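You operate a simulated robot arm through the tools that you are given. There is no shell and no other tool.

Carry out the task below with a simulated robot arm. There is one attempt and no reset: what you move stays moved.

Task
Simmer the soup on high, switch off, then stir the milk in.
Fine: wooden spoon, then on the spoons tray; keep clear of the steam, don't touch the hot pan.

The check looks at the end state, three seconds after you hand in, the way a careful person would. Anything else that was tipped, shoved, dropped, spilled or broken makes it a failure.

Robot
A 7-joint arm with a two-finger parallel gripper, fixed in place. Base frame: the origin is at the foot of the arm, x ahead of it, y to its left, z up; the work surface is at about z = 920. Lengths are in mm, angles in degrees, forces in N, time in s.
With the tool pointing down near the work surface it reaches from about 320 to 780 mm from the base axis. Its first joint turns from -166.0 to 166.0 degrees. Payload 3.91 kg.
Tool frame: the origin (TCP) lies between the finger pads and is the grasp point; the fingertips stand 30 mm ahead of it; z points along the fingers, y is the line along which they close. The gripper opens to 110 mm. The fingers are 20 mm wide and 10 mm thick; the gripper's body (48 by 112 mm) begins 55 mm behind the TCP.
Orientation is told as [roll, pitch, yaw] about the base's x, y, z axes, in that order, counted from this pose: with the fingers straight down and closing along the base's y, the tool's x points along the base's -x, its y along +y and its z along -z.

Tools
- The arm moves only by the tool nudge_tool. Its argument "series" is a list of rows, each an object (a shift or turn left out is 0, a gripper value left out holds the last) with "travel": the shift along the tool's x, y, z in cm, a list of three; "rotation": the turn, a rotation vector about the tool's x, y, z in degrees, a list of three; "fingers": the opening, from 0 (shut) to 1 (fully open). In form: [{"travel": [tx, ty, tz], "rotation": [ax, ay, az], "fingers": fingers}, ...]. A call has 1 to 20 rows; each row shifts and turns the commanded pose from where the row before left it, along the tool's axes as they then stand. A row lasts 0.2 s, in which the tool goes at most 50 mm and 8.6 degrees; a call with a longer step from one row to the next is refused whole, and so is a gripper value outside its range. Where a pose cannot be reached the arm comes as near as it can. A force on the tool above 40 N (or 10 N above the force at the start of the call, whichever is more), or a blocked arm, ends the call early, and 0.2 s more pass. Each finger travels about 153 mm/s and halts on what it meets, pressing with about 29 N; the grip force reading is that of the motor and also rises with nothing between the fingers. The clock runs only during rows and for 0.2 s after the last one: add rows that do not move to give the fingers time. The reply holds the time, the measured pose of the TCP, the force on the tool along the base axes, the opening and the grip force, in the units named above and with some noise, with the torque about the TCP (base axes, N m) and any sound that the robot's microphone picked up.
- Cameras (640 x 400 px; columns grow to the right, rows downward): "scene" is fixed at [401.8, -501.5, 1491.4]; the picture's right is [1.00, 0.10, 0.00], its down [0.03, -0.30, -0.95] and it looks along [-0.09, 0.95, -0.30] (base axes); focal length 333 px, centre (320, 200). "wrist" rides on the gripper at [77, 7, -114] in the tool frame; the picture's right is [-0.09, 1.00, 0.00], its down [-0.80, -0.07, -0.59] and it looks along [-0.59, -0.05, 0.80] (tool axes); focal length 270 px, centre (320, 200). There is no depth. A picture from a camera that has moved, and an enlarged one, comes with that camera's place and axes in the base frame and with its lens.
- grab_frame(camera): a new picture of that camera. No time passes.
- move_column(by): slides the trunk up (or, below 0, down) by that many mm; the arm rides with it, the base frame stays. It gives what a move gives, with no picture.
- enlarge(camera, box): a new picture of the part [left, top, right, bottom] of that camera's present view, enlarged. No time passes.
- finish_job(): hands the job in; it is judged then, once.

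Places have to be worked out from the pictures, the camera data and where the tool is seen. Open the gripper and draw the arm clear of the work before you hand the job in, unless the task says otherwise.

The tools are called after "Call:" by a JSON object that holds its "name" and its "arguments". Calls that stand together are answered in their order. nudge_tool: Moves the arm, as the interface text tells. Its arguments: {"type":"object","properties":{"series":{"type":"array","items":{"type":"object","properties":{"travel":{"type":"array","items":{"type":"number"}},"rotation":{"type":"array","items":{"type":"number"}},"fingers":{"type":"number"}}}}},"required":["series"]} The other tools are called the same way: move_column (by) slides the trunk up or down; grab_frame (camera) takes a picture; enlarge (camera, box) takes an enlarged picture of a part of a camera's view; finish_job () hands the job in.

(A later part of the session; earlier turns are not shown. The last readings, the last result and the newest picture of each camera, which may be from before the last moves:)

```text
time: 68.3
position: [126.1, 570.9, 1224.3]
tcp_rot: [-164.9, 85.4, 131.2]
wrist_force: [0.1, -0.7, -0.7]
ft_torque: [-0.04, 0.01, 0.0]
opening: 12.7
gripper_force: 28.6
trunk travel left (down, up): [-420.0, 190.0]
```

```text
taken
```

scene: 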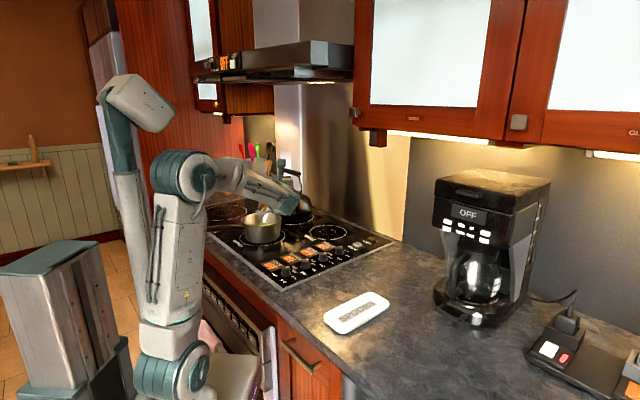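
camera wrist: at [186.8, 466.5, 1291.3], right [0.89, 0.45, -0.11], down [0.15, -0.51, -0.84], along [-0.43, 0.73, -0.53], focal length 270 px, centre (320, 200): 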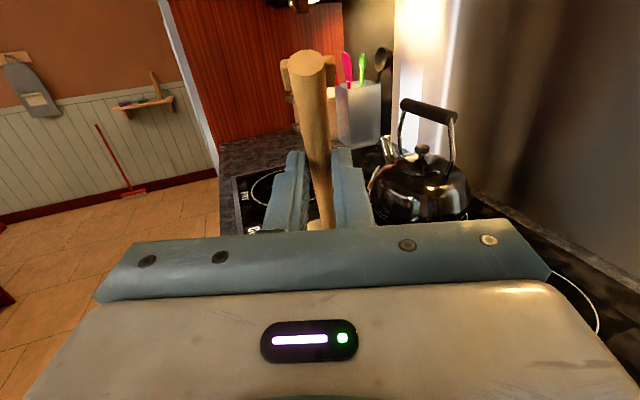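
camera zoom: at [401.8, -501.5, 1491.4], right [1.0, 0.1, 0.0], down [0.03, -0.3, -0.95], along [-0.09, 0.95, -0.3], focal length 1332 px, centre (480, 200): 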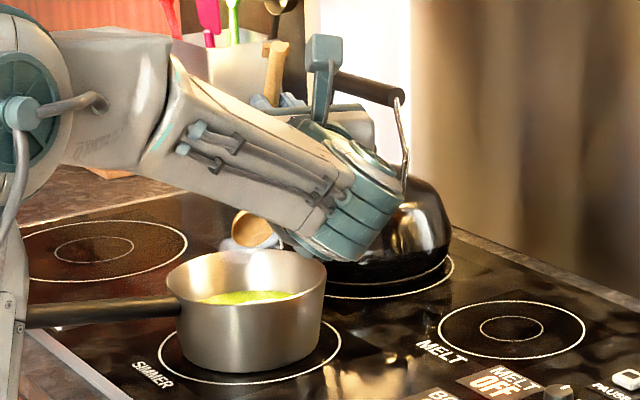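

Tip is at about (63, 692, 1056), on the entry line. I shift it slightly to aim at the pan's middle and slide down along the spoon's axis to about rim height, then check clearance.

Call:
{"name": "nudge_tool", "arguments": {"series": [{"travel": [0, 0.7, 0.8]}, {"travel": [-2.165, 0, 1.25]}, {"travel": [-2.165, 0, 1.25]}, {"travel": [-2.165, 0, 1.25]}, {}, {}]}}

Call:
{"name": "grab_frame", "arguments": {"camera": "wrist"}}

Call:
{"name": "enlarge", "arguments": {"camera": "scene", "box": [220, 150, 340, 250]}}

```text
time: 69.8
position: [109.4, 616.8, 1162.3]
tcp_rot: [-165.1, 85.4, 131.1]
wrist_force: [0.3, 0.1, -1.3]
ft_torque: [-0.03, -0.05, 0.02]
opening: 12.6
gripper_force: 29.5
trunk travel left (down, up): [-420.0, 190.0]
```

```text
taken
camera wrist: at [169.6, 513.6, 1230.0], right [0.89, 0.45, -0.11], down [0.15, -0.51, -0.84], along [-0.43, 0.73, -0.53], focal length 270 px, centre (320, 200)
```

wrist: 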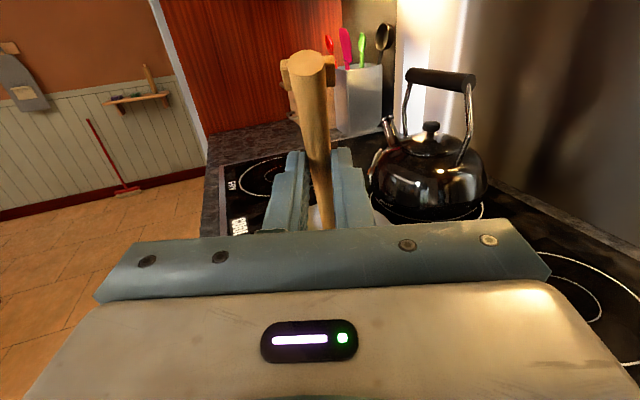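

```text
4.00 times, centred on (280, 200) of scene
camera zoom: at [401.8, -501.5, 1491.4], right [1.0, 0.1, 0.0], down [0.03, -0.3, -0.95], along [-0.09, 0.95, -0.3], focal length 1332 px, centre (480, 200)
```

zoom: 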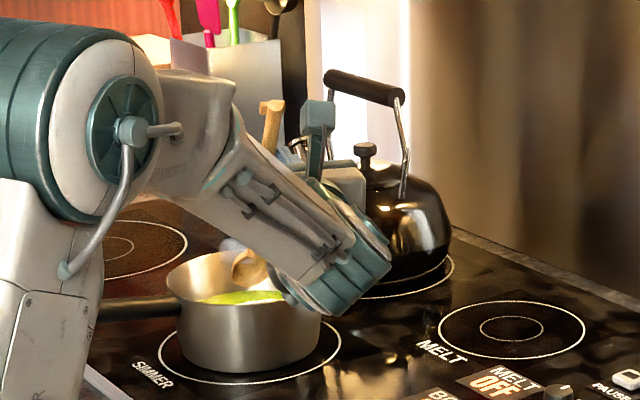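

The bowl is where computed, about to enter; I refine the pan centre to (34, 764), rim z≈995, soup surface z≈946. I continue down the axis until the tip is at about z=941 near the centre.

Call:
{"name": "nudge_tool", "arguments": {"series": [{"travel": [-1.85, 0, 1.07]}, {"travel": [-1.85, 0, 1.07]}, {"travel": [-1.85, 0, 1.07]}, {}, {}]}}

Call:
{"name": "grab_frame", "arguments": {"camera": "wrist"}}

Call:
{"name": "enlarge", "arguments": {"camera": "scene", "box": [225, 180, 315, 250]}}

Call:
{"name": "grab_frame", "arguments": {"camera": "scene"}}

```text
time: 71.0
position: [90.0, 649.9, 1109.2]
tcp_rot: [-165.1, 85.4, 131.1]
wrist_force: [0.7, -0.4, 0.2]
ft_torque: [0.0, -0.01, 0.01]
opening: 12.7
gripper_force: 29.5
trunk travel left (down, up): [-420.0, 190.0]
```

```text
taken
camera wrist: at [151.5, 546.1, 1178.0], right [0.89, 0.45, -0.11], down [0.15, -0.51, -0.84], along [-0.43, 0.73, -0.53], focal length 270 px, centre (320, 200)
```

wrist: 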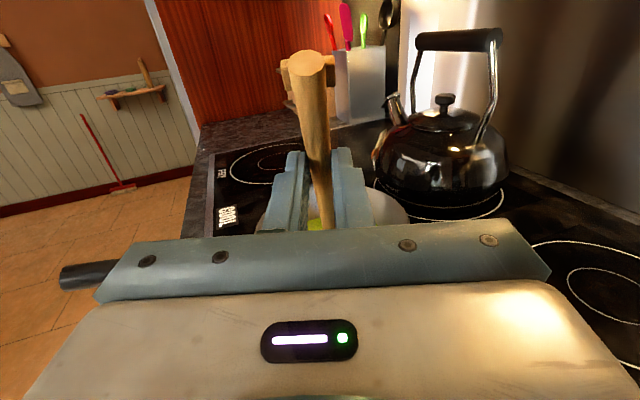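

```text
5.71 times, centred on (270, 215) of scene
camera zoom: at [401.8, -501.5, 1491.4], right [1.0, 0.1, 0.0], down [0.03, -0.3, -0.95], along [-0.09, 0.95, -0.3], focal length 1902 px, centre (606, 114)
```

zoom: 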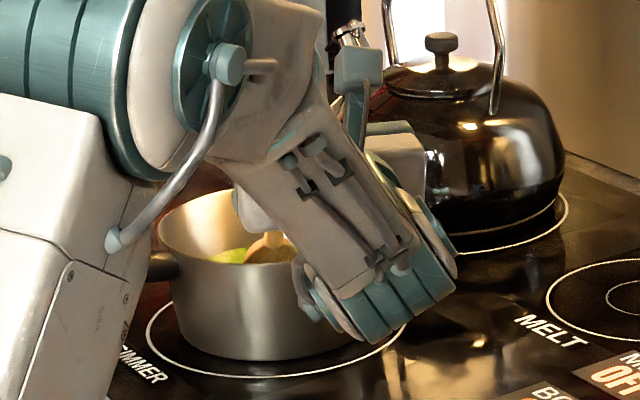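

```text
taken
```

scene: 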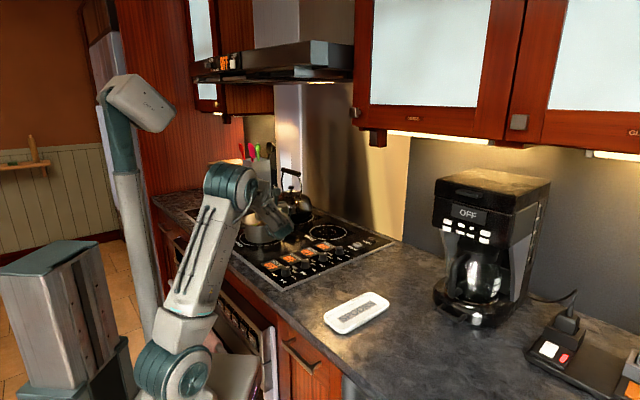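

No contact forces, and the bowl is in the soup near the middle, with the hand outside the pan's outline. I go 4 mm deeper and make a first slow circle of 26 mm radius.

Call:
{"name": "nudge_tool", "arguments": {"series": [{"travel": [-0.43, 0, 0.25]}, {"travel": [0, 1.3, 0]}, {"travel": [0, 1.3, 0]}, {"travel": [-0.105, -0.348, 1.296]}, {"travel": [-0.077, -0.952, 0.949]}, {"travel": [-0.028, -1.3, 0.347]}, {"travel": [0.028, -1.3, -0.347]}, {"travel": [0.077, -0.952, -0.949]}, {"travel": [0.105, -0.348, -1.296]}, {"travel": [0.105, 0.348, -1.296]}, {"travel": [0.077, 0.952, -0.949]}, {"travel": [0.028, 1.3, -0.347]}, {"travel": [-0.028, 1.3, 0.347]}, {"travel": [-0.077, 0.952, 0.949]}, {"travel": [-0.105, 0.348, 1.296]}, {}]}}

Call:
{"name": "grab_frame", "arguments": {"camera": "wrist"}}

Call:
{"name": "enlarge", "arguments": {"camera": "scene", "box": [225, 180, 315, 250]}}

```text
time: 74.3
position: [113.2, 664.8, 1104.5]
tcp_rot: [-165.2, 85.4, 131.1]
wrist_force: [0.5, 0.2, -0.7]
ft_torque: [-0.01, -0.01, -0.04]
opening: 13.0
gripper_force: 28.7
trunk travel left (down, up): [-420.0, 190.0]
```

```text
taken
camera wrist: at [174.7, 561.4, 1172.0], right [0.89, 0.45, -0.11], down [0.15, -0.51, -0.84], along [-0.43, 0.73, -0.53], focal length 270 px, centre (320, 200)
```

wrist: 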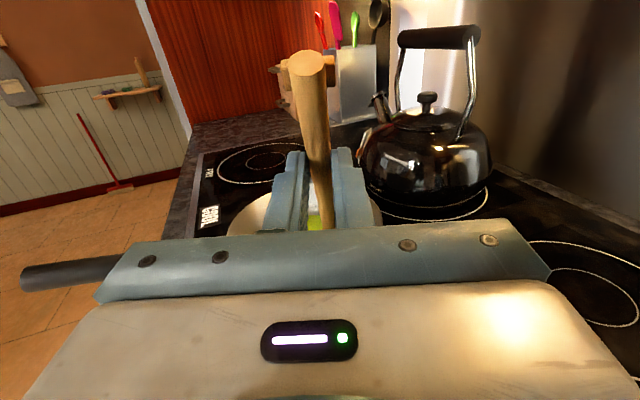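

```text
5.71 times, centred on (270, 215) of scene
camera zoom: at [401.8, -501.5, 1491.4], right [1.0, 0.1, 0.0], down [0.03, -0.3, -0.95], along [-0.09, 0.95, -0.3], focal length 1902 px, centre (606, 114)
```

zoom: 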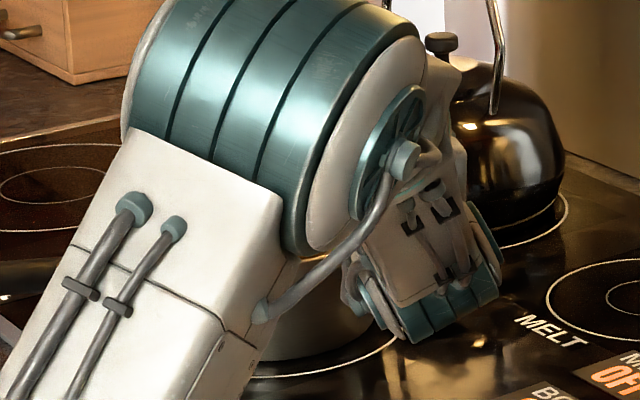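

The elbow is drifting forward in the view; I check the whole scene for its clearance before continuing.

Call:
{"name": "grab_frame", "arguments": {"camera": "scene"}}

Call:
{"name": "enlarge", "arguments": {"camera": "wrist", "box": [220, 150, 400, 250]}}

```text
taken
```

scene: 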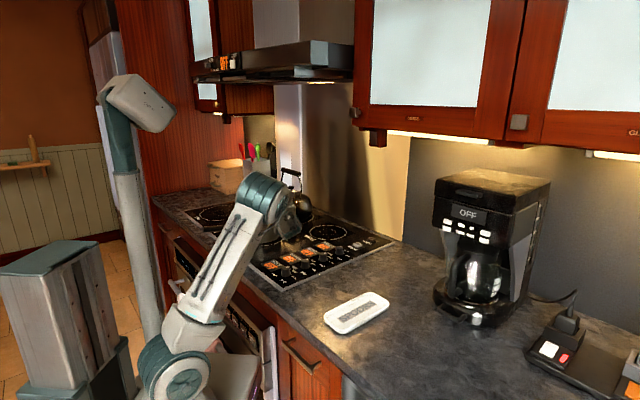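

```text
3.56 times, centred on (310, 200) of wrist
camera zoom: at [174.7, 561.4, 1172.0], right [0.89, 0.45, -0.11], down [0.15, -0.51, -0.84], along [-0.43, 0.73, -0.53], focal length 961 px, centre (356, 200)
```

zoom: 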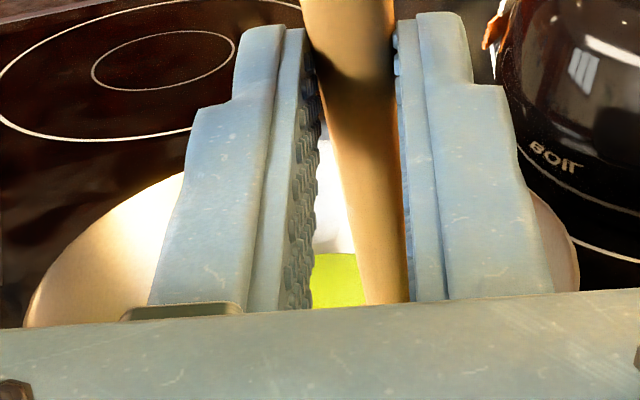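

Clearances are fine: elbow near (178, 295, 1248), wrist over the knobs at z≈1090. I continue with another full circle and check that the arm stays settled.

Call:
{"name": "nudge_tool", "arguments": {"series": [{"travel": [-0.105, -0.348, 1.296]}, {"travel": [-0.077, -0.952, 0.949]}, {"travel": [-0.028, -1.3, 0.347]}, {"travel": [0.028, -1.3, -0.347]}, {"travel": [0.077, -0.952, -0.949]}, {"travel": [0.105, -0.348, -1.296]}, {}]}}

Call:
{"name": "grab_frame", "arguments": {"camera": "scene"}}

Call:
{"name": "grab_frame", "arguments": {"camera": "wrist"}}

```text
time: 76.0
position: [67.3, 642.7, 1107.6]
tcp_rot: [-165.0, 85.3, 131.1]
wrist_force: [-1.1, -0.3, -0.1]
ft_torque: [-0.04, -0.01, 0.01]
opening: 13.0
gripper_force: 28.9
trunk travel left (down, up): [-420.0, 190.0]
```

```text
taken
```

scene: 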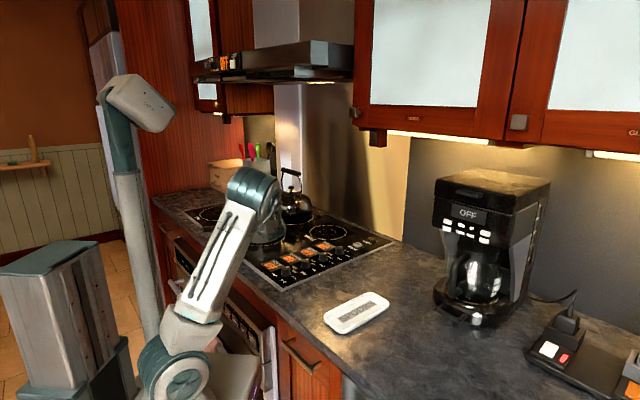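

```text
taken
camera wrist: at [128.0, 538.3, 1175.3], right [0.89, 0.45, -0.11], down [0.15, -0.51, -0.84], along [-0.43, 0.73, -0.53], focal length 270 px, centre (320, 200)
```

wrist: 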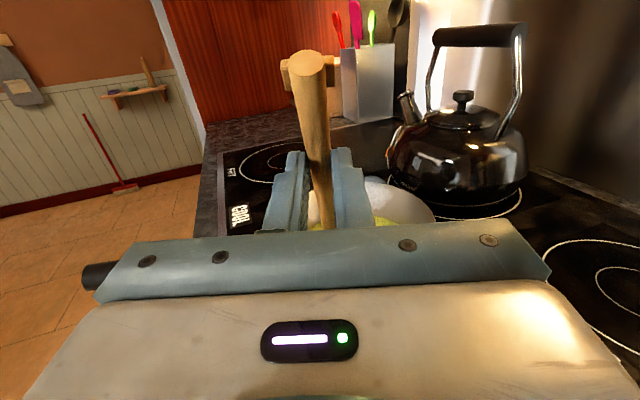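

I look at the soup colour beside the finger, then complete the circle slightly deeper.

Call:
{"name": "enlarge", "arguments": {"camera": "wrist", "box": [290, 160, 450, 250]}}

Call:
{"name": "nudge_tool", "arguments": {"series": [{"travel": [-0.3, 0, 0]}, {"travel": [0.112, 0.348, -1.296]}, {"travel": [0.096, 0.952, -0.949]}, {"travel": [0.054, 1.3, -0.347]}, {"travel": [-0.002, 1.3, 0.347]}, {"travel": [-0.058, 0.952, 0.949]}, {"travel": [-0.098, 0.348, 1.296]}, {"travel": [-0.112, -0.348, 1.296]}, {"travel": [-0.096, -0.952, 0.949]}, {"travel": [-0.054, -1.3, 0.347]}, {"travel": [0.002, -1.3, -0.347]}, {"travel": [0.058, -0.952, -0.949]}, {"travel": [0.098, -0.348, -1.296]}, {}]}}

Call:
{"name": "enlarge", "arguments": {"camera": "wrist", "box": [290, 160, 450, 250]}}

Call:
{"name": "grab_frame", "arguments": {"camera": "scene"}}

```text
4.00 times, centred on (370, 205) of wrist
camera zoom: at [128.0, 538.3, 1175.3], right [0.89, 0.45, -0.11], down [0.15, -0.51, -0.84], along [-0.43, 0.73, -0.53], focal length 1081 px, centre (120, 180)
```

zoom: 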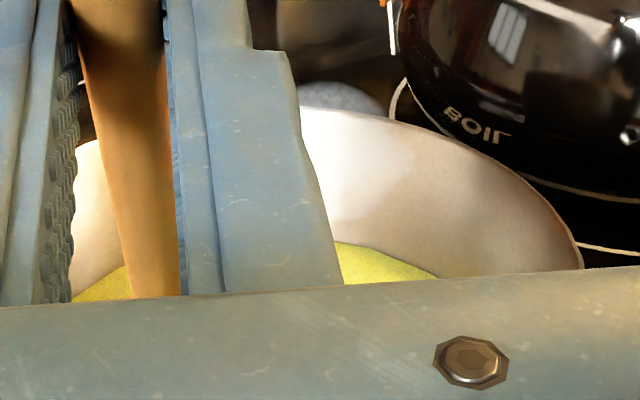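

```text
time: 79.0
position: [66.3, 641.9, 1103.6]
tcp_rot: [-164.9, 85.3, 131.3]
wrist_force: [0.0, -0.6, -0.6]
ft_torque: [-0.05, -0.01, -0.02]
opening: 13.2
gripper_force: 29.0
trunk travel left (down, up): [-420.0, 190.0]
```

```text
4.00 times, centred on (370, 205) of wrist
camera zoom: at [128.6, 538.0, 1171.7], right [0.89, 0.45, -0.11], down [0.15, -0.51, -0.84], along [-0.43, 0.73, -0.53], focal length 1081 px, centre (120, 180)
```

zoom: 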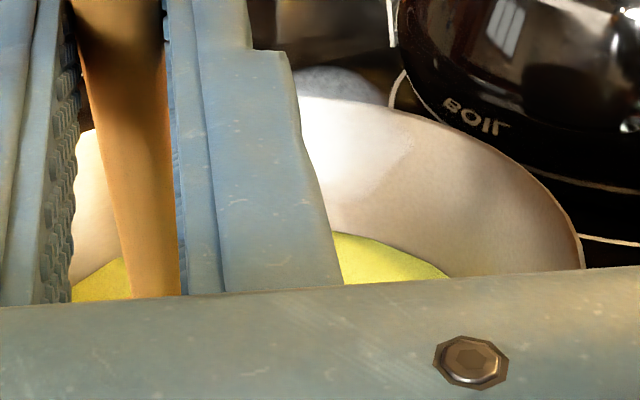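

```text
taken
```

scene: 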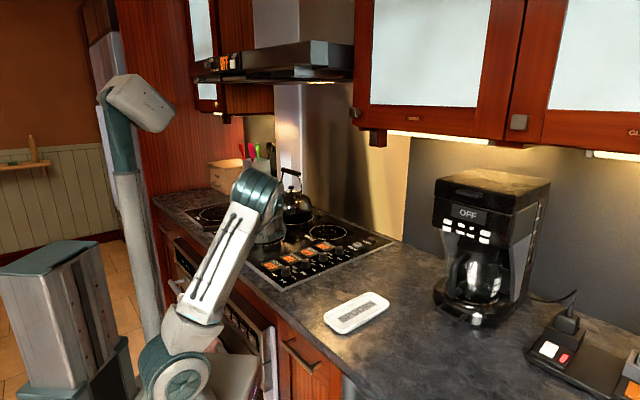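

The soup is turning paler as it mixes, and no contact force appears. I keep stirring with two more circles.

Call:
{"name": "nudge_tool", "arguments": {"series": [{"travel": [0.112, 0.348, -1.296]}, {"travel": [0.096, 0.952, -0.949]}, {"travel": [0.054, 1.3, -0.347]}, {"travel": [-0.002, 1.3, 0.347]}, {"travel": [-0.058, 0.952, 0.949]}, {"travel": [-0.098, 0.348, 1.296]}, {"travel": [-0.112, -0.348, 1.296]}, {"travel": [-0.096, -0.952, 0.949]}, {"travel": [-0.054, -1.3, 0.347]}, {"travel": [0.002, -1.3, -0.347]}, {"travel": [0.058, -0.952, -0.949]}, {"travel": [0.098, -0.348, -1.296]}, {}]}}

Call:
{"name": "nudge_tool", "arguments": {"series": [{"travel": [0.112, 0.348, -1.296]}, {"travel": [0.096, 0.952, -0.949]}, {"travel": [0.054, 1.3, -0.347]}, {"travel": [-0.002, 1.3, 0.347]}, {"travel": [-0.058, 0.952, 0.949]}, {"travel": [-0.098, 0.348, 1.296]}, {"travel": [-0.112, -0.348, 1.296]}, {"travel": [-0.096, -0.952, 0.949]}, {"travel": [-0.054, -1.3, 0.347]}, {"travel": [0.002, -1.3, -0.347]}, {"travel": [0.058, -0.952, -0.949]}, {"travel": [0.098, -0.348, -1.296]}, {}]}}

Call:
{"name": "enlarge", "arguments": {"camera": "wrist", "box": [290, 160, 450, 250]}}

Call:
{"name": "grab_frame", "arguments": {"camera": "scene"}}

```text
time: 81.8
position: [67.6, 641.7, 1102.5]
tcp_rot: [-165.0, 85.3, 131.2]
wrist_force: [0.7, -0.6, -0.8]
ft_torque: [-0.03, -0.03, 0.04]
opening: 12.8
gripper_force: 29.2
trunk travel left (down, up): [-420.0, 190.0]
```

```text
time: 84.5
position: [67.7, 641.6, 1102.5]
tcp_rot: [-165.1, 85.3, 131.0]
wrist_force: [0.0, -1.4, -0.1]
ft_torque: [0.01, 0.02, -0.01]
opening: 13.2
gripper_force: 28.7
trunk travel left (down, up): [-420.0, 190.0]
```

```text
4.00 times, centred on (370, 205) of wrist
camera zoom: at [127.7, 538.9, 1170.9], right [0.89, 0.45, -0.11], down [0.15, -0.51, -0.84], along [-0.43, 0.73, -0.53], focal length 1081 px, centre (120, 180)
```

zoom: 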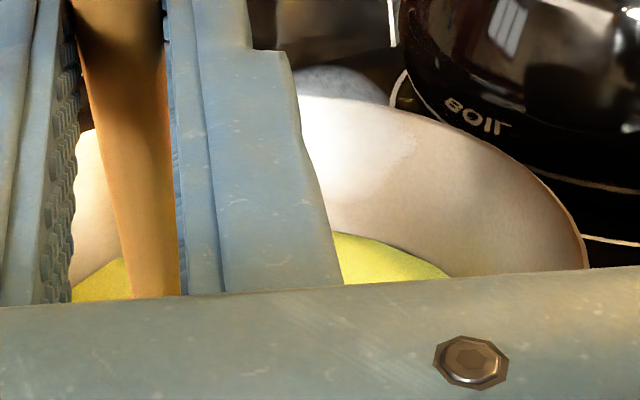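

```text
taken
```

scene: 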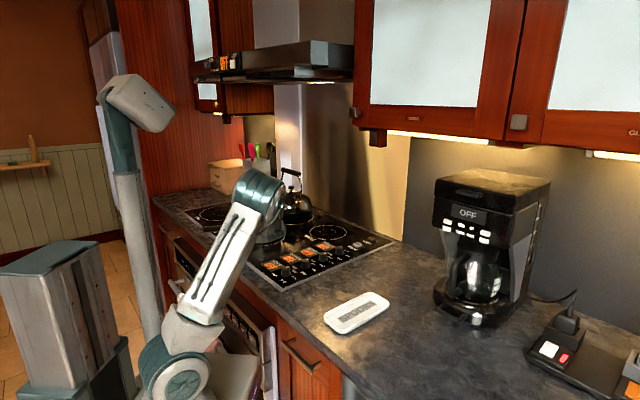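

The colour is even and no longer changing. I centre the bowl and withdraw it along its axis, then inspect the soup.

Call:
{"name": "nudge_tool", "arguments": {"series": [{"travel": [0.03, 1.3, 0]}, {"travel": [0.03, 1.3, 0]}, {"travel": [1.3, 0, -0.75]}, {"travel": [2.165, 0, -1.25]}, {"travel": [2.165, 0, -1.25]}, {"travel": [2.165, 0, -1.25]}, {"travel": [2.165, 0, -1.25]}, {"travel": [2.165, 0, -1.25]}, {}, {}]}}

Call:
{"name": "grab_frame", "arguments": {"camera": "scene"}}

Call:
{"name": "enlarge", "arguments": {"camera": "scene", "box": [220, 150, 340, 250]}}

Call:
{"name": "grab_frame", "arguments": {"camera": "wrist"}}

```text
time: 86.8
position: [128.0, 583.7, 1218.5]
tcp_rot: [-164.7, 85.3, 131.5]
wrist_force: [0.7, 0.7, -1.1]
ft_torque: [-0.05, 0.01, -0.01]
opening: 12.9
gripper_force: 29.3
trunk travel left (down, up): [-420.0, 190.0]
```

```text
taken
```

scene: 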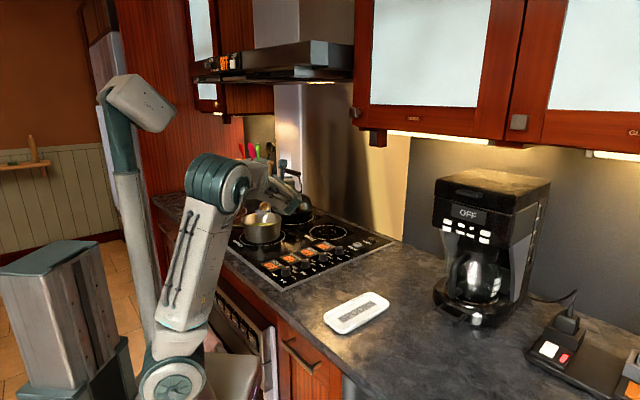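

```text
4.00 times, centred on (280, 200) of scene
camera zoom: at [401.8, -501.5, 1491.4], right [1.0, 0.1, 0.0], down [0.03, -0.3, -0.95], along [-0.09, 0.95, -0.3], focal length 1332 px, centre (480, 200)
```

zoom: 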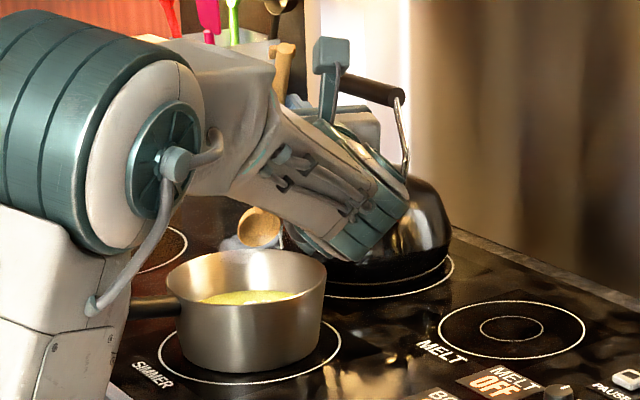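

```text
taken
camera wrist: at [189.1, 479.9, 1286.9], right [0.89, 0.45, -0.11], down [0.15, -0.51, -0.84], along [-0.43, 0.73, -0.53], focal length 270 px, centre (320, 200)
```

wrist: 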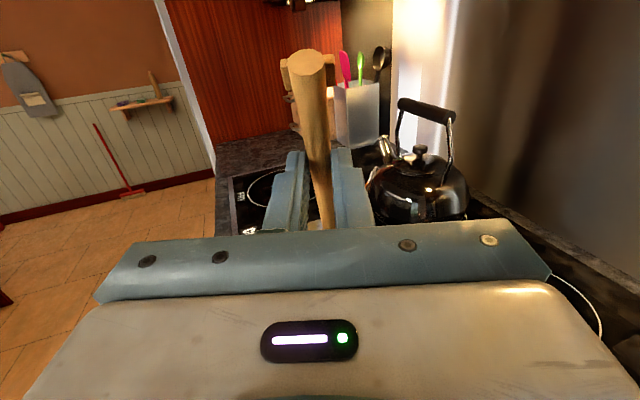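

The soup is now an even pale green with no white patch, and the pan stands where it was. I retreat up and away along the path I came.

Call:
{"name": "nudge_tool", "arguments": {"series": [{"travel": [2.7, 0.67, -2.73]}, {"travel": [2.7, 0.67, -2.73]}, {"travel": [2.7, 0.67, -2.73]}, {"rotation": [0, -7.4, 0]}, {"rotation": [0, -7.4, 0]}, {"rotation": [0, -7.4, 0]}, {"rotation": [0, -7.4, 0]}, {"rotation": [0, -7.4, 0]}, {}, {}]}}

Call:
{"name": "grab_frame", "arguments": {"camera": "scene"}}

Call:
{"name": "grab_frame", "arguments": {"camera": "wrist"}}

Call:
{"name": "enlarge", "arguments": {"camera": "wrist", "box": [220, 40, 400, 170]}}

```text
time: 89.0
position: [188.2, 512.7, 1292.6]
tcp_rot: [-2.3, 57.5, -65.7]
wrist_force: [0.2, -0.6, -1.0]
ft_torque: [-0.04, -0.04, 0.0]
opening: 13.2
gripper_force: 29.0
trunk travel left (down, up): [-420.0, 190.0]
```

```text
taken
```

scene: 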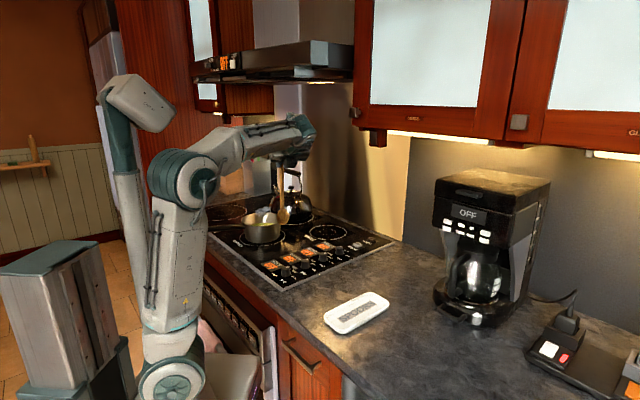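

```text
taken
camera wrist: at [220.3, 468.2, 1418.8], right [0.91, 0.4, -0.1], down [0.34, -0.87, -0.35], along [-0.22, 0.29, -0.93], focal length 270 px, centre (320, 200)
```

wrist: 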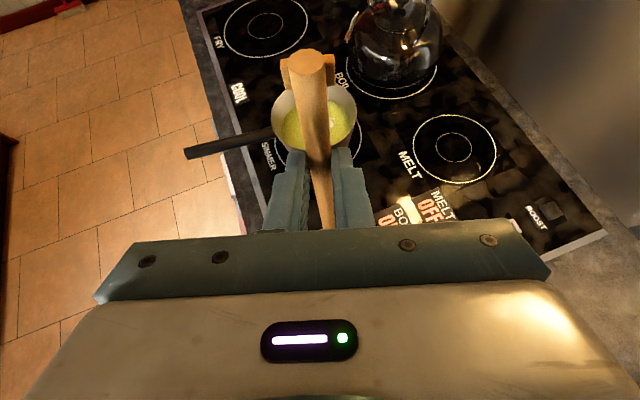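

```text
3.08 times, centred on (310, 105) of wrist
camera zoom: at [220.3, 468.2, 1418.8], right [0.91, 0.4, -0.1], down [0.34, -0.87, -0.35], along [-0.22, 0.29, -0.93], focal length 832 px, centre (351, 492)
```

zoom: 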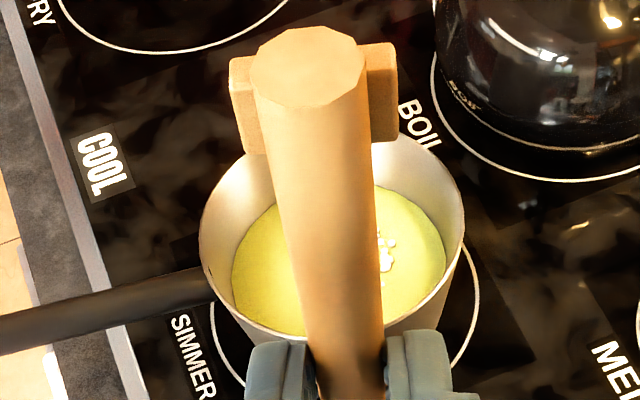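

The patch is gone but I see a few small white bits near the centre, partly hidden by the handle. I move sideways to see the whole surface.

Call:
{"name": "nudge_tool", "arguments": {"series": [{"travel": [0, 3.0, 0]}, {"travel": [0, 3.0, 0]}, {"travel": [0, 3.0, 0]}, {}]}}

Call:
{"name": "grab_frame", "arguments": {"camera": "wrist"}}

Call:
{"name": "enlarge", "arguments": {"camera": "wrist", "box": [170, 40, 310, 150]}}

Call:
{"name": "enlarge", "arguments": {"camera": "scene", "box": [225, 190, 305, 250]}}

```text
time: 90.0
position: [267.6, 553.3, 1288.2]
tcp_rot: [-2.2, 57.5, -65.6]
wrist_force: [0.1, 0.4, -0.1]
ft_torque: [-0.03, -0.01, -0.02]
opening: 12.7
gripper_force: 28.9
trunk travel left (down, up): [-420.0, 190.0]
```

```text
taken
camera wrist: at [300.1, 508.4, 1415.1], right [0.91, 0.4, -0.1], down [0.34, -0.87, -0.35], along [-0.22, 0.29, -0.93], focal length 270 px, centre (320, 200)
```

wrist: 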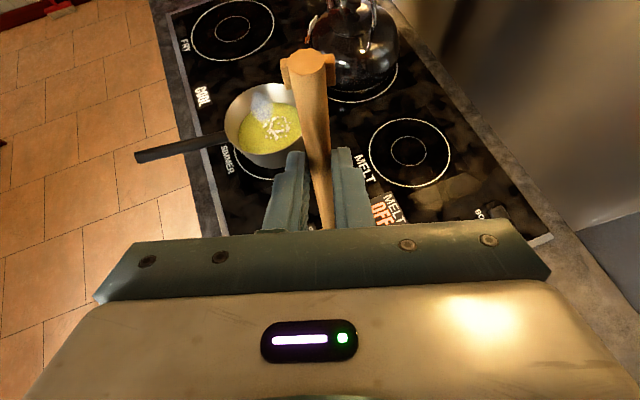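

```text
3.64 times, centred on (240, 95) of wrist
camera zoom: at [300.1, 508.4, 1415.1], right [0.91, 0.4, -0.1], down [0.34, -0.87, -0.35], along [-0.22, 0.29, -0.93], focal length 983 px, centre (611, 582)
```

zoom: 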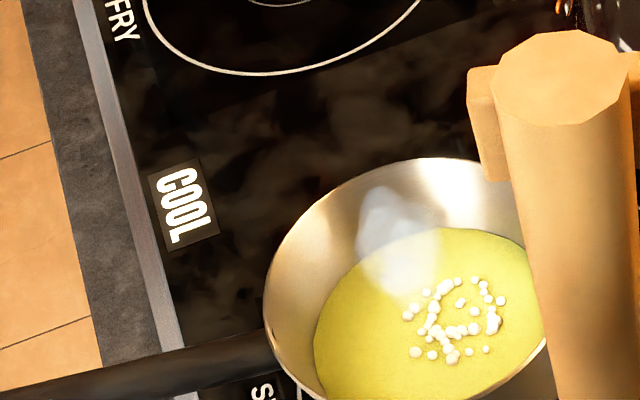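

```text
6.67 times, centred on (265, 220) of scene
camera zoom: at [401.8, -501.5, 1491.4], right [1.0, 0.1, 0.0], down [0.03, -0.3, -0.95], along [-0.09, 0.95, -0.3], focal length 2219 px, centre (687, 67)
```

zoom: 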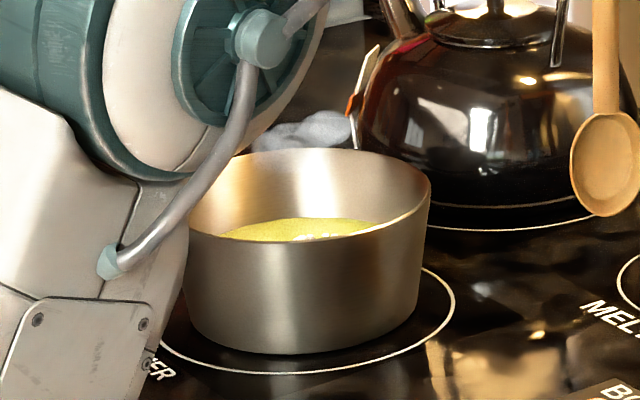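

The soup has a uniform pale colour; tiny white beads remain in the middle, perhaps leftover bubbles. I wait two seconds and compare to see if they are fading.

Call:
{"name": "nudge_tool", "arguments": {"series": [{}, {}, {}, {}, {}, {}, {}, {}, {}, {}, {}, {}, {}, {}, {}]}}

Call:
{"name": "enlarge", "arguments": {"camera": "wrist", "box": [215, 75, 315, 145]}}

```text
time: 93.2
position: [266.5, 553.9, 1288.1]
tcp_rot: [-2.4, 57.4, -65.7]
wrist_force: [-0.6, 0.1, 1.0]
ft_torque: [-0.05, 0.0, 0.02]
opening: 13.0
gripper_force: 29.1
trunk travel left (down, up): [-420.0, 190.0]
```

```text
5.71 times, centred on (265, 110) of wrist
camera zoom: at [300.0, 508.1, 1415.1], right [0.91, 0.4, -0.1], down [0.34, -0.87, -0.36], along [-0.22, 0.29, -0.93], focal length 1544 px, centre (634, 714)
```

zoom: 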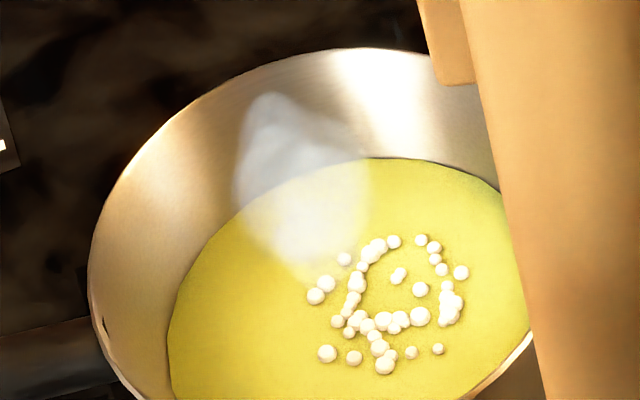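

The beads have stayed the same, so they look like undispersed milk rather than bubbles; I'll stir more thoroughly. I go back along the same safe path to the entry point.

Call:
{"name": "nudge_tool", "arguments": {"series": [{"travel": [0, -3.0, 0]}, {"travel": [0, -3.0, 0]}, {"travel": [0, -3.0, 0]}, {"rotation": [0, 7.4, 0]}, {"rotation": [0, 7.4, 0]}, {"rotation": [0, 7.4, 0]}, {"rotation": [0, 7.4, 0]}, {"rotation": [0, 7.4, 0]}, {"travel": [-2.7, -0.67, 2.73]}, {"travel": [-2.7, -0.67, 2.73]}, {"travel": [-2.7, -0.67, 2.73]}, {}, {}]}}

Call:
{"name": "enlarge", "arguments": {"camera": "scene", "box": [220, 150, 340, 250]}}

Call:
{"name": "grab_frame", "arguments": {"camera": "wrist"}}

```text
time: 96.0
position: [129.6, 583.1, 1216.9]
tcp_rot: [-165.1, 85.3, 131.2]
wrist_force: [-0.9, -0.3, -0.1]
ft_torque: [-0.03, 0.0, 0.0]
opening: 12.8
gripper_force: 28.7
trunk travel left (down, up): [-420.0, 190.0]
```

```text
4.00 times, centred on (280, 200) of scene
camera zoom: at [401.8, -501.5, 1491.4], right [1.0, 0.1, 0.0], down [0.03, -0.3, -0.95], along [-0.09, 0.95, -0.3], focal length 1332 px, centre (480, 200)
```

zoom: 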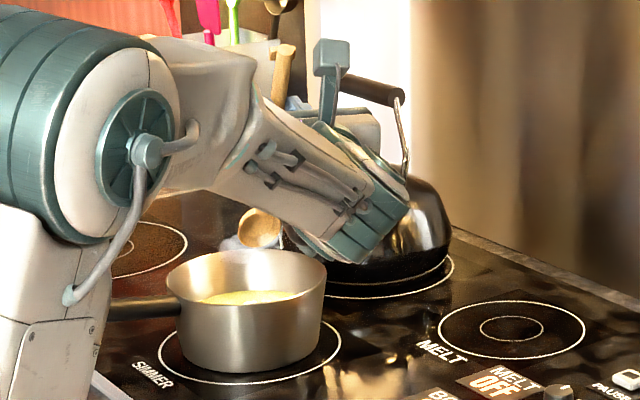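

```text
taken
camera wrist: at [189.2, 479.8, 1285.4], right [0.89, 0.45, -0.11], down [0.15, -0.51, -0.84], along [-0.43, 0.73, -0.53], focal length 270 px, centre (320, 200)
```

wrist: 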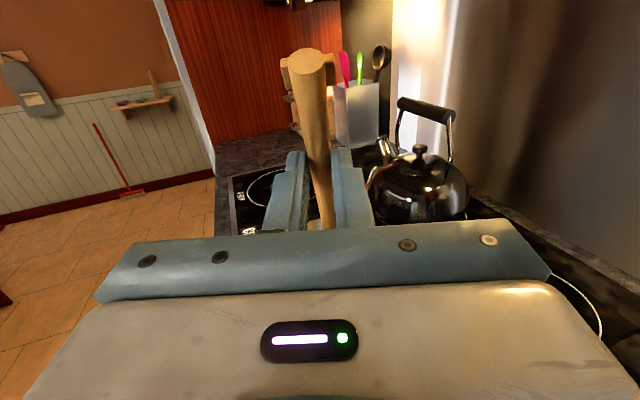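

Same entry pose as before, pan unmoved. I slide down along the axis to stirring depth and make a small inner circle through the beads.

Call:
{"name": "nudge_tool", "arguments": {"series": [{"travel": [-2.165, 0, 1.25]}, {"travel": [-2.165, 0, 1.25]}, {"travel": [-2.165, 0, 1.25]}, {"travel": [-2.165, 0, 1.25]}, {"travel": [-2.165, 0, 1.25]}, {"travel": [-1.1, 0, 0.635]}, {}, {"travel": [0.028, 1.4, 0]}, {"travel": [-0.088, -0.41, 0.987]}, {"travel": [-0.053, -0.99, 0.409]}, {"travel": [0.013, -0.99, -0.409]}, {"travel": [0.072, -0.41, -0.987]}, {"travel": [0.088, 0.41, -0.987]}, {"travel": [0.053, 0.99, -0.409]}, {"travel": [-0.013, 0.99, 0.409]}, {"travel": [-0.072, 0.41, 0.987]}, {}]}}

Call:
{"name": "grab_frame", "arguments": {"camera": "scene"}}

Call:
{"name": "grab_frame", "arguments": {"camera": "wrist"}}

```text
time: 99.5
position: [103.8, 657.2, 1104.4]
tcp_rot: [-164.8, 85.4, 131.4]
wrist_force: [0.6, -0.4, -0.2]
ft_torque: [-0.05, -0.01, 0.01]
opening: 12.9
gripper_force: 28.9
trunk travel left (down, up): [-420.0, 190.0]
```

```text
taken
```

scene: 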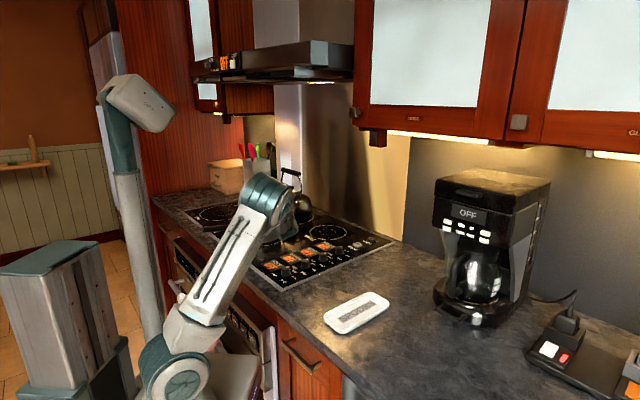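

```text
taken
camera wrist: at [165.2, 554.8, 1172.4], right [0.89, 0.45, -0.11], down [0.15, -0.51, -0.84], along [-0.43, 0.73, -0.53], focal length 270 px, centre (320, 200)
```

wrist: 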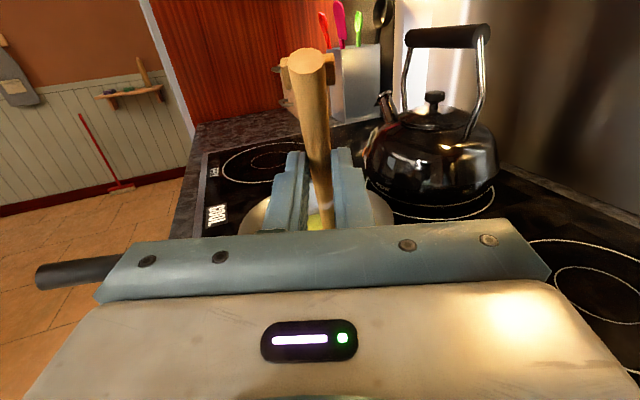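

Depth and position are right, no contact. Now a wider circle (30 mm) and cross strokes through the middle.

Call:
{"name": "nudge_tool", "arguments": {"series": [{"travel": [0.032, 1.6, 0]}, {"travel": [-0.13, -0.402, 1.496]}, {"travel": [-0.111, -1.098, 1.095]}, {"travel": [-0.063, -1.5, 0.401]}, {"travel": [0.003, -1.5, -0.401]}, {"travel": [0.067, -1.098, -1.095]}, {"travel": [0.114, -0.402, -1.496]}, {"travel": [0.13, 0.402, -1.496]}, {"travel": [0.111, 1.098, -1.095]}, {"travel": [0.063, 1.5, -0.401]}, {"travel": [-0.003, 1.5, 0.401]}, {"travel": [-0.067, 1.098, 1.095]}, {"travel": [-0.114, 0.402, 1.496]}, {"travel": [-0.04, -2.0, 0]}, {"travel": [-0.04, -2.0, 0]}, {"travel": [-0.04, -2.0, 0]}, {"travel": [0.04, 2.0, 0]}, {"travel": [0.04, 2.0, 0]}, {"travel": [0.04, 2.0, 0]}, {}]}}

Call:
{"name": "nudge_tool", "arguments": {"series": [{"travel": [-0.13, -0.402, 1.496]}, {"travel": [-0.111, -1.098, 1.095]}, {"travel": [-0.063, -1.5, 0.401]}, {"travel": [0.003, -1.5, -0.401]}, {"travel": [0.067, -1.098, -1.095]}, {"travel": [0.114, -0.402, -1.496]}, {"travel": [0.13, 0.402, -1.496]}, {"travel": [0.111, 1.098, -1.095]}, {"travel": [0.063, 1.5, -0.401]}, {"travel": [-0.003, 1.5, 0.401]}, {"travel": [-0.067, 1.098, 1.095]}, {"travel": [-0.114, 0.402, 1.496]}, {"travel": [-0.04, -2.0, 0]}, {"travel": [-0.02, -1.0, 0]}, {"travel": [-0.12, 0, 1.5]}, {"travel": [-0.12, 0, 1.3]}, {"travel": [0.12, 0, -1.4]}, {"travel": [0.12, 0, -1.4]}, {}]}}

Call:
{"name": "grab_frame", "arguments": {"camera": "scene"}}

Call:
{"name": "grab_frame", "arguments": {"camera": "wrist"}}

```text
time: 103.8
position: [117.7, 665.6, 1104.1]
tcp_rot: [-164.9, 85.3, 131.2]
wrist_force: [0.1, 0.5, 0.1]
ft_torque: [-0.02, -0.01, -0.01]
opening: 12.8
gripper_force: 29.3
trunk travel left (down, up): [-420.0, 190.0]
```

```text
time: 107.8
position: [91.8, 652.0, 1102.8]
tcp_rot: [-165.2, 85.3, 131.1]
wrist_force: [-0.2, 0.2, -0.8]
ft_torque: [-0.02, -0.01, 0.03]
opening: 12.8
gripper_force: 28.5
trunk travel left (down, up): [-420.0, 190.0]
```

```text
taken
```

scene: 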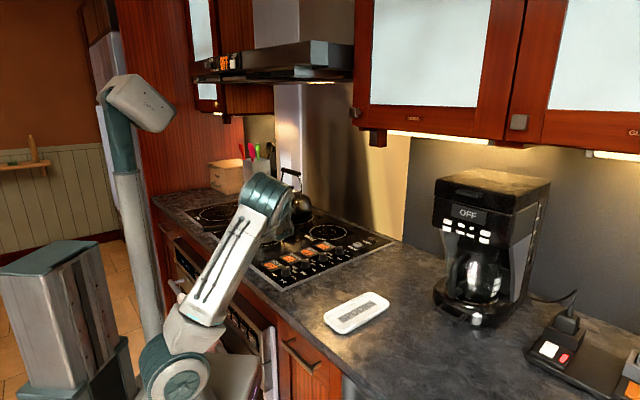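

```text
taken
camera wrist: at [152.0, 549.0, 1171.3], right [0.89, 0.45, -0.11], down [0.15, -0.51, -0.84], along [-0.43, 0.73, -0.53], focal length 270 px, centre (320, 200)
```

wrist: 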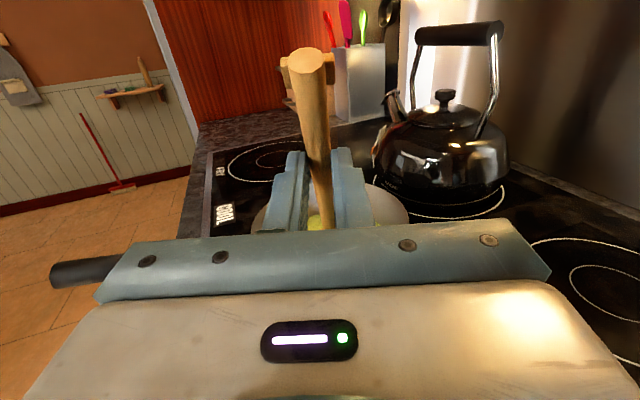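

Back near the centre with no contact anywhere. I withdraw along the axis and retreat to the inspection spot to look at the surface again.

Call:
{"name": "nudge_tool", "arguments": {"series": [{"travel": [1.3, 0, -0.75]}, {"travel": [2.165, 0, -1.25]}, {"travel": [2.165, 0, -1.25]}, {"travel": [2.165, 0, -1.25]}, {"travel": [2.165, 0, -1.25]}, {"travel": [2.165, 0, -1.25]}, {"travel": [2.7, 0.67, -2.73]}, {"travel": [2.7, 0.67, -2.73]}, {"travel": [2.7, 0.67, -2.73]}, {"rotation": [0, -7.4, 0]}, {"rotation": [0, -7.4, 0]}, {"rotation": [0, -7.4, 0]}, {"rotation": [0, -7.4, 0]}, {"rotation": [0, -7.4, 0]}, {"travel": [0, 3.0, 0]}, {"travel": [0, 3.0, 0]}, {"travel": [0, 3.0, 0]}, {}]}}

Call:
{"name": "enlarge", "arguments": {"camera": "wrist", "box": [215, 75, 315, 145]}}

Call:
{"name": "grab_frame", "arguments": {"camera": "scene"}}

```text
time: 111.5
position: [265.7, 550.7, 1294.7]
tcp_rot: [-2.3, 57.5, -65.7]
wrist_force: [-0.4, 0.0, 0.0]
ft_torque: [-0.02, -0.03, -0.02]
opening: 12.9
gripper_force: 29.6
trunk travel left (down, up): [-420.0, 190.0]
```

```text
5.71 times, centred on (265, 110) of wrist
camera zoom: at [299.6, 506.6, 1420.8], right [0.91, 0.4, -0.1], down [0.34, -0.87, -0.35], along [-0.22, 0.29, -0.93], focal length 1544 px, centre (634, 714)
```

zoom: 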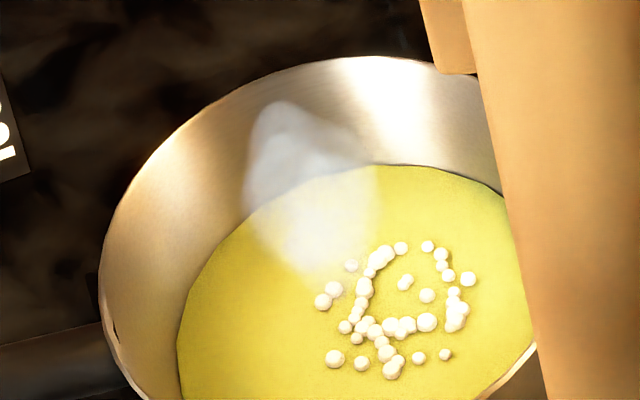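

```text
taken
```

scene: 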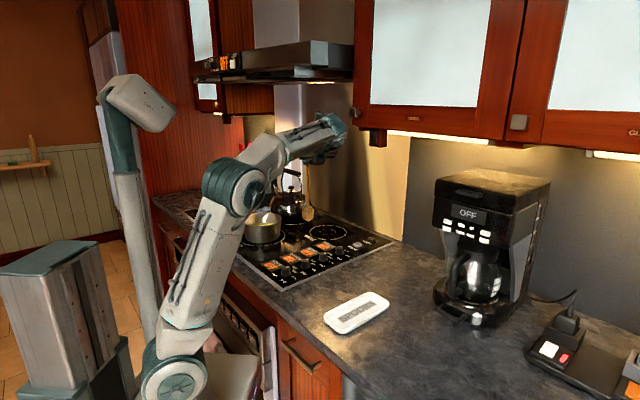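

The white beads are exactly as before, so they are just a fixed froth; the milk itself is fully blended. Now I carry the spoon away toward the counter and bring the tool upright.

Call:
{"name": "nudge_tool", "arguments": {"series": [{"travel": [-2.68, -0.82, -2.52]}, {"travel": [-2.68, -0.82, -2.52]}, {"travel": [-2.68, -0.82, -2.52]}, {"travel": [-2.68, -0.82, -2.52]}, {"travel": [-2.68, -0.82, -2.52]}, {"rotation": [0, -8.2, 0]}, {"rotation": [0, -8.2, 0]}, {"rotation": [0, -8.2, 0]}, {}]}}

Call:
{"name": "grab_frame", "arguments": {"camera": "scene"}}

```text
time: 113.5
position: [310.0, 372.8, 1246.6]
tcp_rot: [-1.4, 32.9, -64.6]
wrist_force: [0.4, 0.0, -0.2]
ft_torque: [-0.02, 0.01, -0.02]
opening: 12.8
gripper_force: 28.2
trunk travel left (down, up): [-420.0, 190.0]
```

```text
taken
```

scene: 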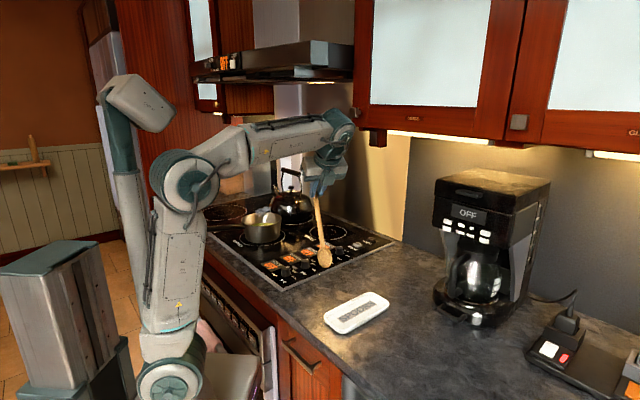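

All clear. I finish levelling the tool and turn it back to the pick-up heading.

Call:
{"name": "nudge_tool", "arguments": {"series": [{"rotation": [0, -8.2, 0]}, {"rotation": [0, -8.2, 0]}, {"rotation": [0, -8.2, 0]}, {"rotation": [0, -8.2, 0]}, {"rotation": [0, 0, -8]}, {"rotation": [0, 0, -8]}, {"rotation": [0, 0, -8]}, {"rotation": [0, 0, -8]}, {"rotation": [0, 0, -8]}, {"rotation": [0, 0, -8]}, {"rotation": [0, 0, -8]}, {"rotation": [0, 0, -8]}, {"rotation": [0, 0, -8]}, {"rotation": [0, 0, -8]}, {"rotation": [0, 0, -8]}, {"rotation": [0, 0, -8]}, {"rotation": [0, 0, -8]}, {}]}}

Call:
{"name": "grab_frame", "arguments": {"camera": "scene"}}

Call:
{"name": "grab_frame", "arguments": {"camera": "wrist"}}

```text
time: 117.3
position: [309.7, 375.0, 1247.7]
tcp_rot: [0.5, 1.2, 40.4]
wrist_force: [0.2, -0.5, -0.2]
ft_torque: [-0.06, 0.01, 0.0]
opening: 13.0
gripper_force: 29.4
trunk travel left (down, up): [-420.0, 190.0]
```

```text
taken
```

scene: 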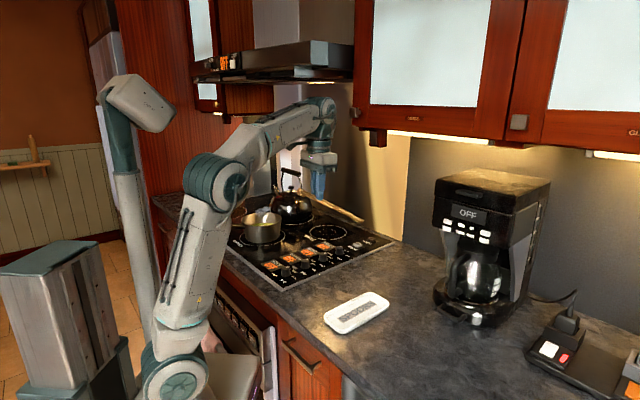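

```text
taken
camera wrist: at [248.9, 331.2, 1363.6], right [-0.58, 0.82, 0.01], down [0.67, 0.47, 0.58], along [0.47, 0.34, -0.82], focal length 270 px, centre (320, 200)
```

wrist: 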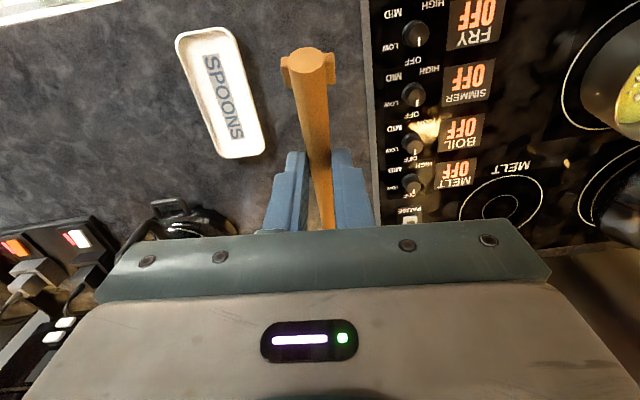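

Good view of the whole tray. I zoom to measure its position and heading.

Call:
{"name": "enlarge", "arguments": {"camera": "wrist", "box": [150, 10, 310, 170]}}

Call:
{"name": "enlarge", "arguments": {"camera": "scene", "box": [310, 280, 400, 340]}}

```text
2.50 times, centred on (230, 90) of wrist
camera zoom: at [248.9, 331.2, 1363.6], right [-0.58, 0.82, 0.01], down [0.67, 0.47, 0.58], along [0.47, 0.34, -0.82], focal length 676 px, centre (545, 475)
```

zoom: 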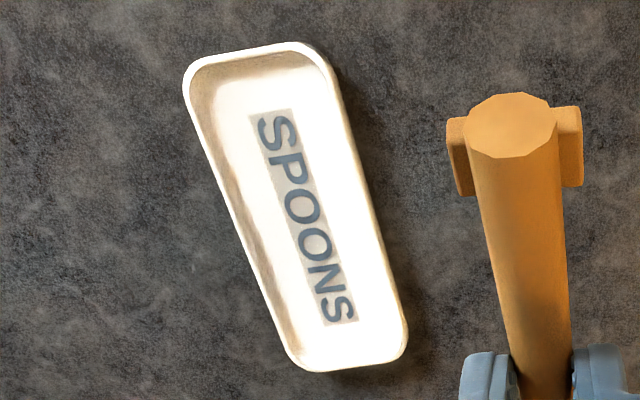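

```text
6.67 times, centred on (355, 310) of scene
camera zoom: at [401.8, -501.5, 1491.4], right [1.0, 0.1, 0.0], down [0.03, -0.3, -0.95], along [-0.09, 0.95, -0.3], focal length 2219 px, centre (87, -533)
```

zoom: 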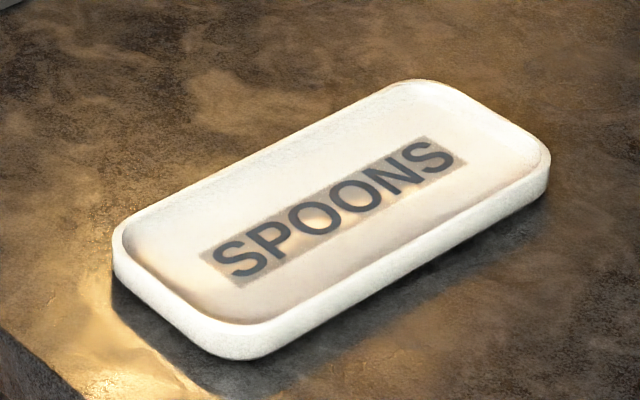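

The tray runs from about (361, 215) to (497, 348), heading 44°, about 190 × 83 mm. I'll lay the spoon along it with the bowl inside near the far end. I align the heading, tilt the spoon level again, and move toward the tray at height.

Call:
{"name": "nudge_tool", "arguments": {"series": [{"rotation": [0, 0, -4]}, {"rotation": [0, -7.8, 0]}, {"rotation": [0, -7.8, 0]}, {"rotation": [0, -7.8, 0]}, {"rotation": [0, -7.8, 0]}, {"travel": [2.5, -2.5, 0.44]}, {"travel": [2.5, -2.5, 0.44]}, {"travel": [2.5, -2.5, 0.44]}, {"travel": [2.5, -2.5, 0.44]}, {}, {}]}}

Call:
{"name": "grab_frame", "arguments": {"camera": "scene"}}

Call:
{"name": "grab_frame", "arguments": {"camera": "wrist"}}

```text
time: 119.8
position: [322.1, 249.0, 1182.8]
tcp_rot: [0.6, -30.2, 43.9]
wrist_force: [-0.5, -0.4, -0.2]
ft_torque: [-0.06, 0.03, 0.01]
opening: 13.0
gripper_force: 29.3
trunk travel left (down, up): [-420.0, 190.0]
```

```text
taken
```

scene: 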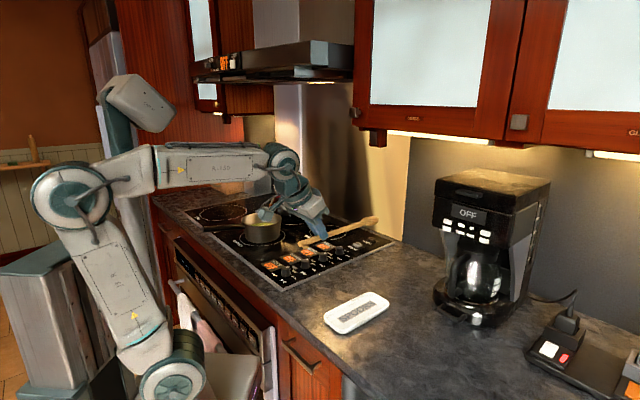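

```text
taken
camera wrist: at [229.0, 166.8, 1242.7], right [-0.64, 0.77, 0.05], down [0.34, 0.22, 0.92], along [0.69, 0.6, -0.4], focal length 270 px, centre (320, 200)
```

wrist: 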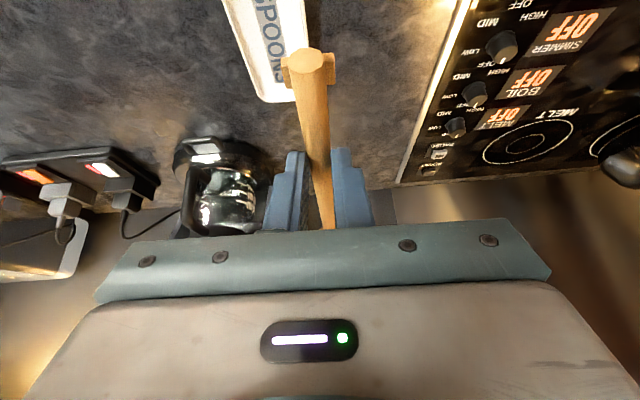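

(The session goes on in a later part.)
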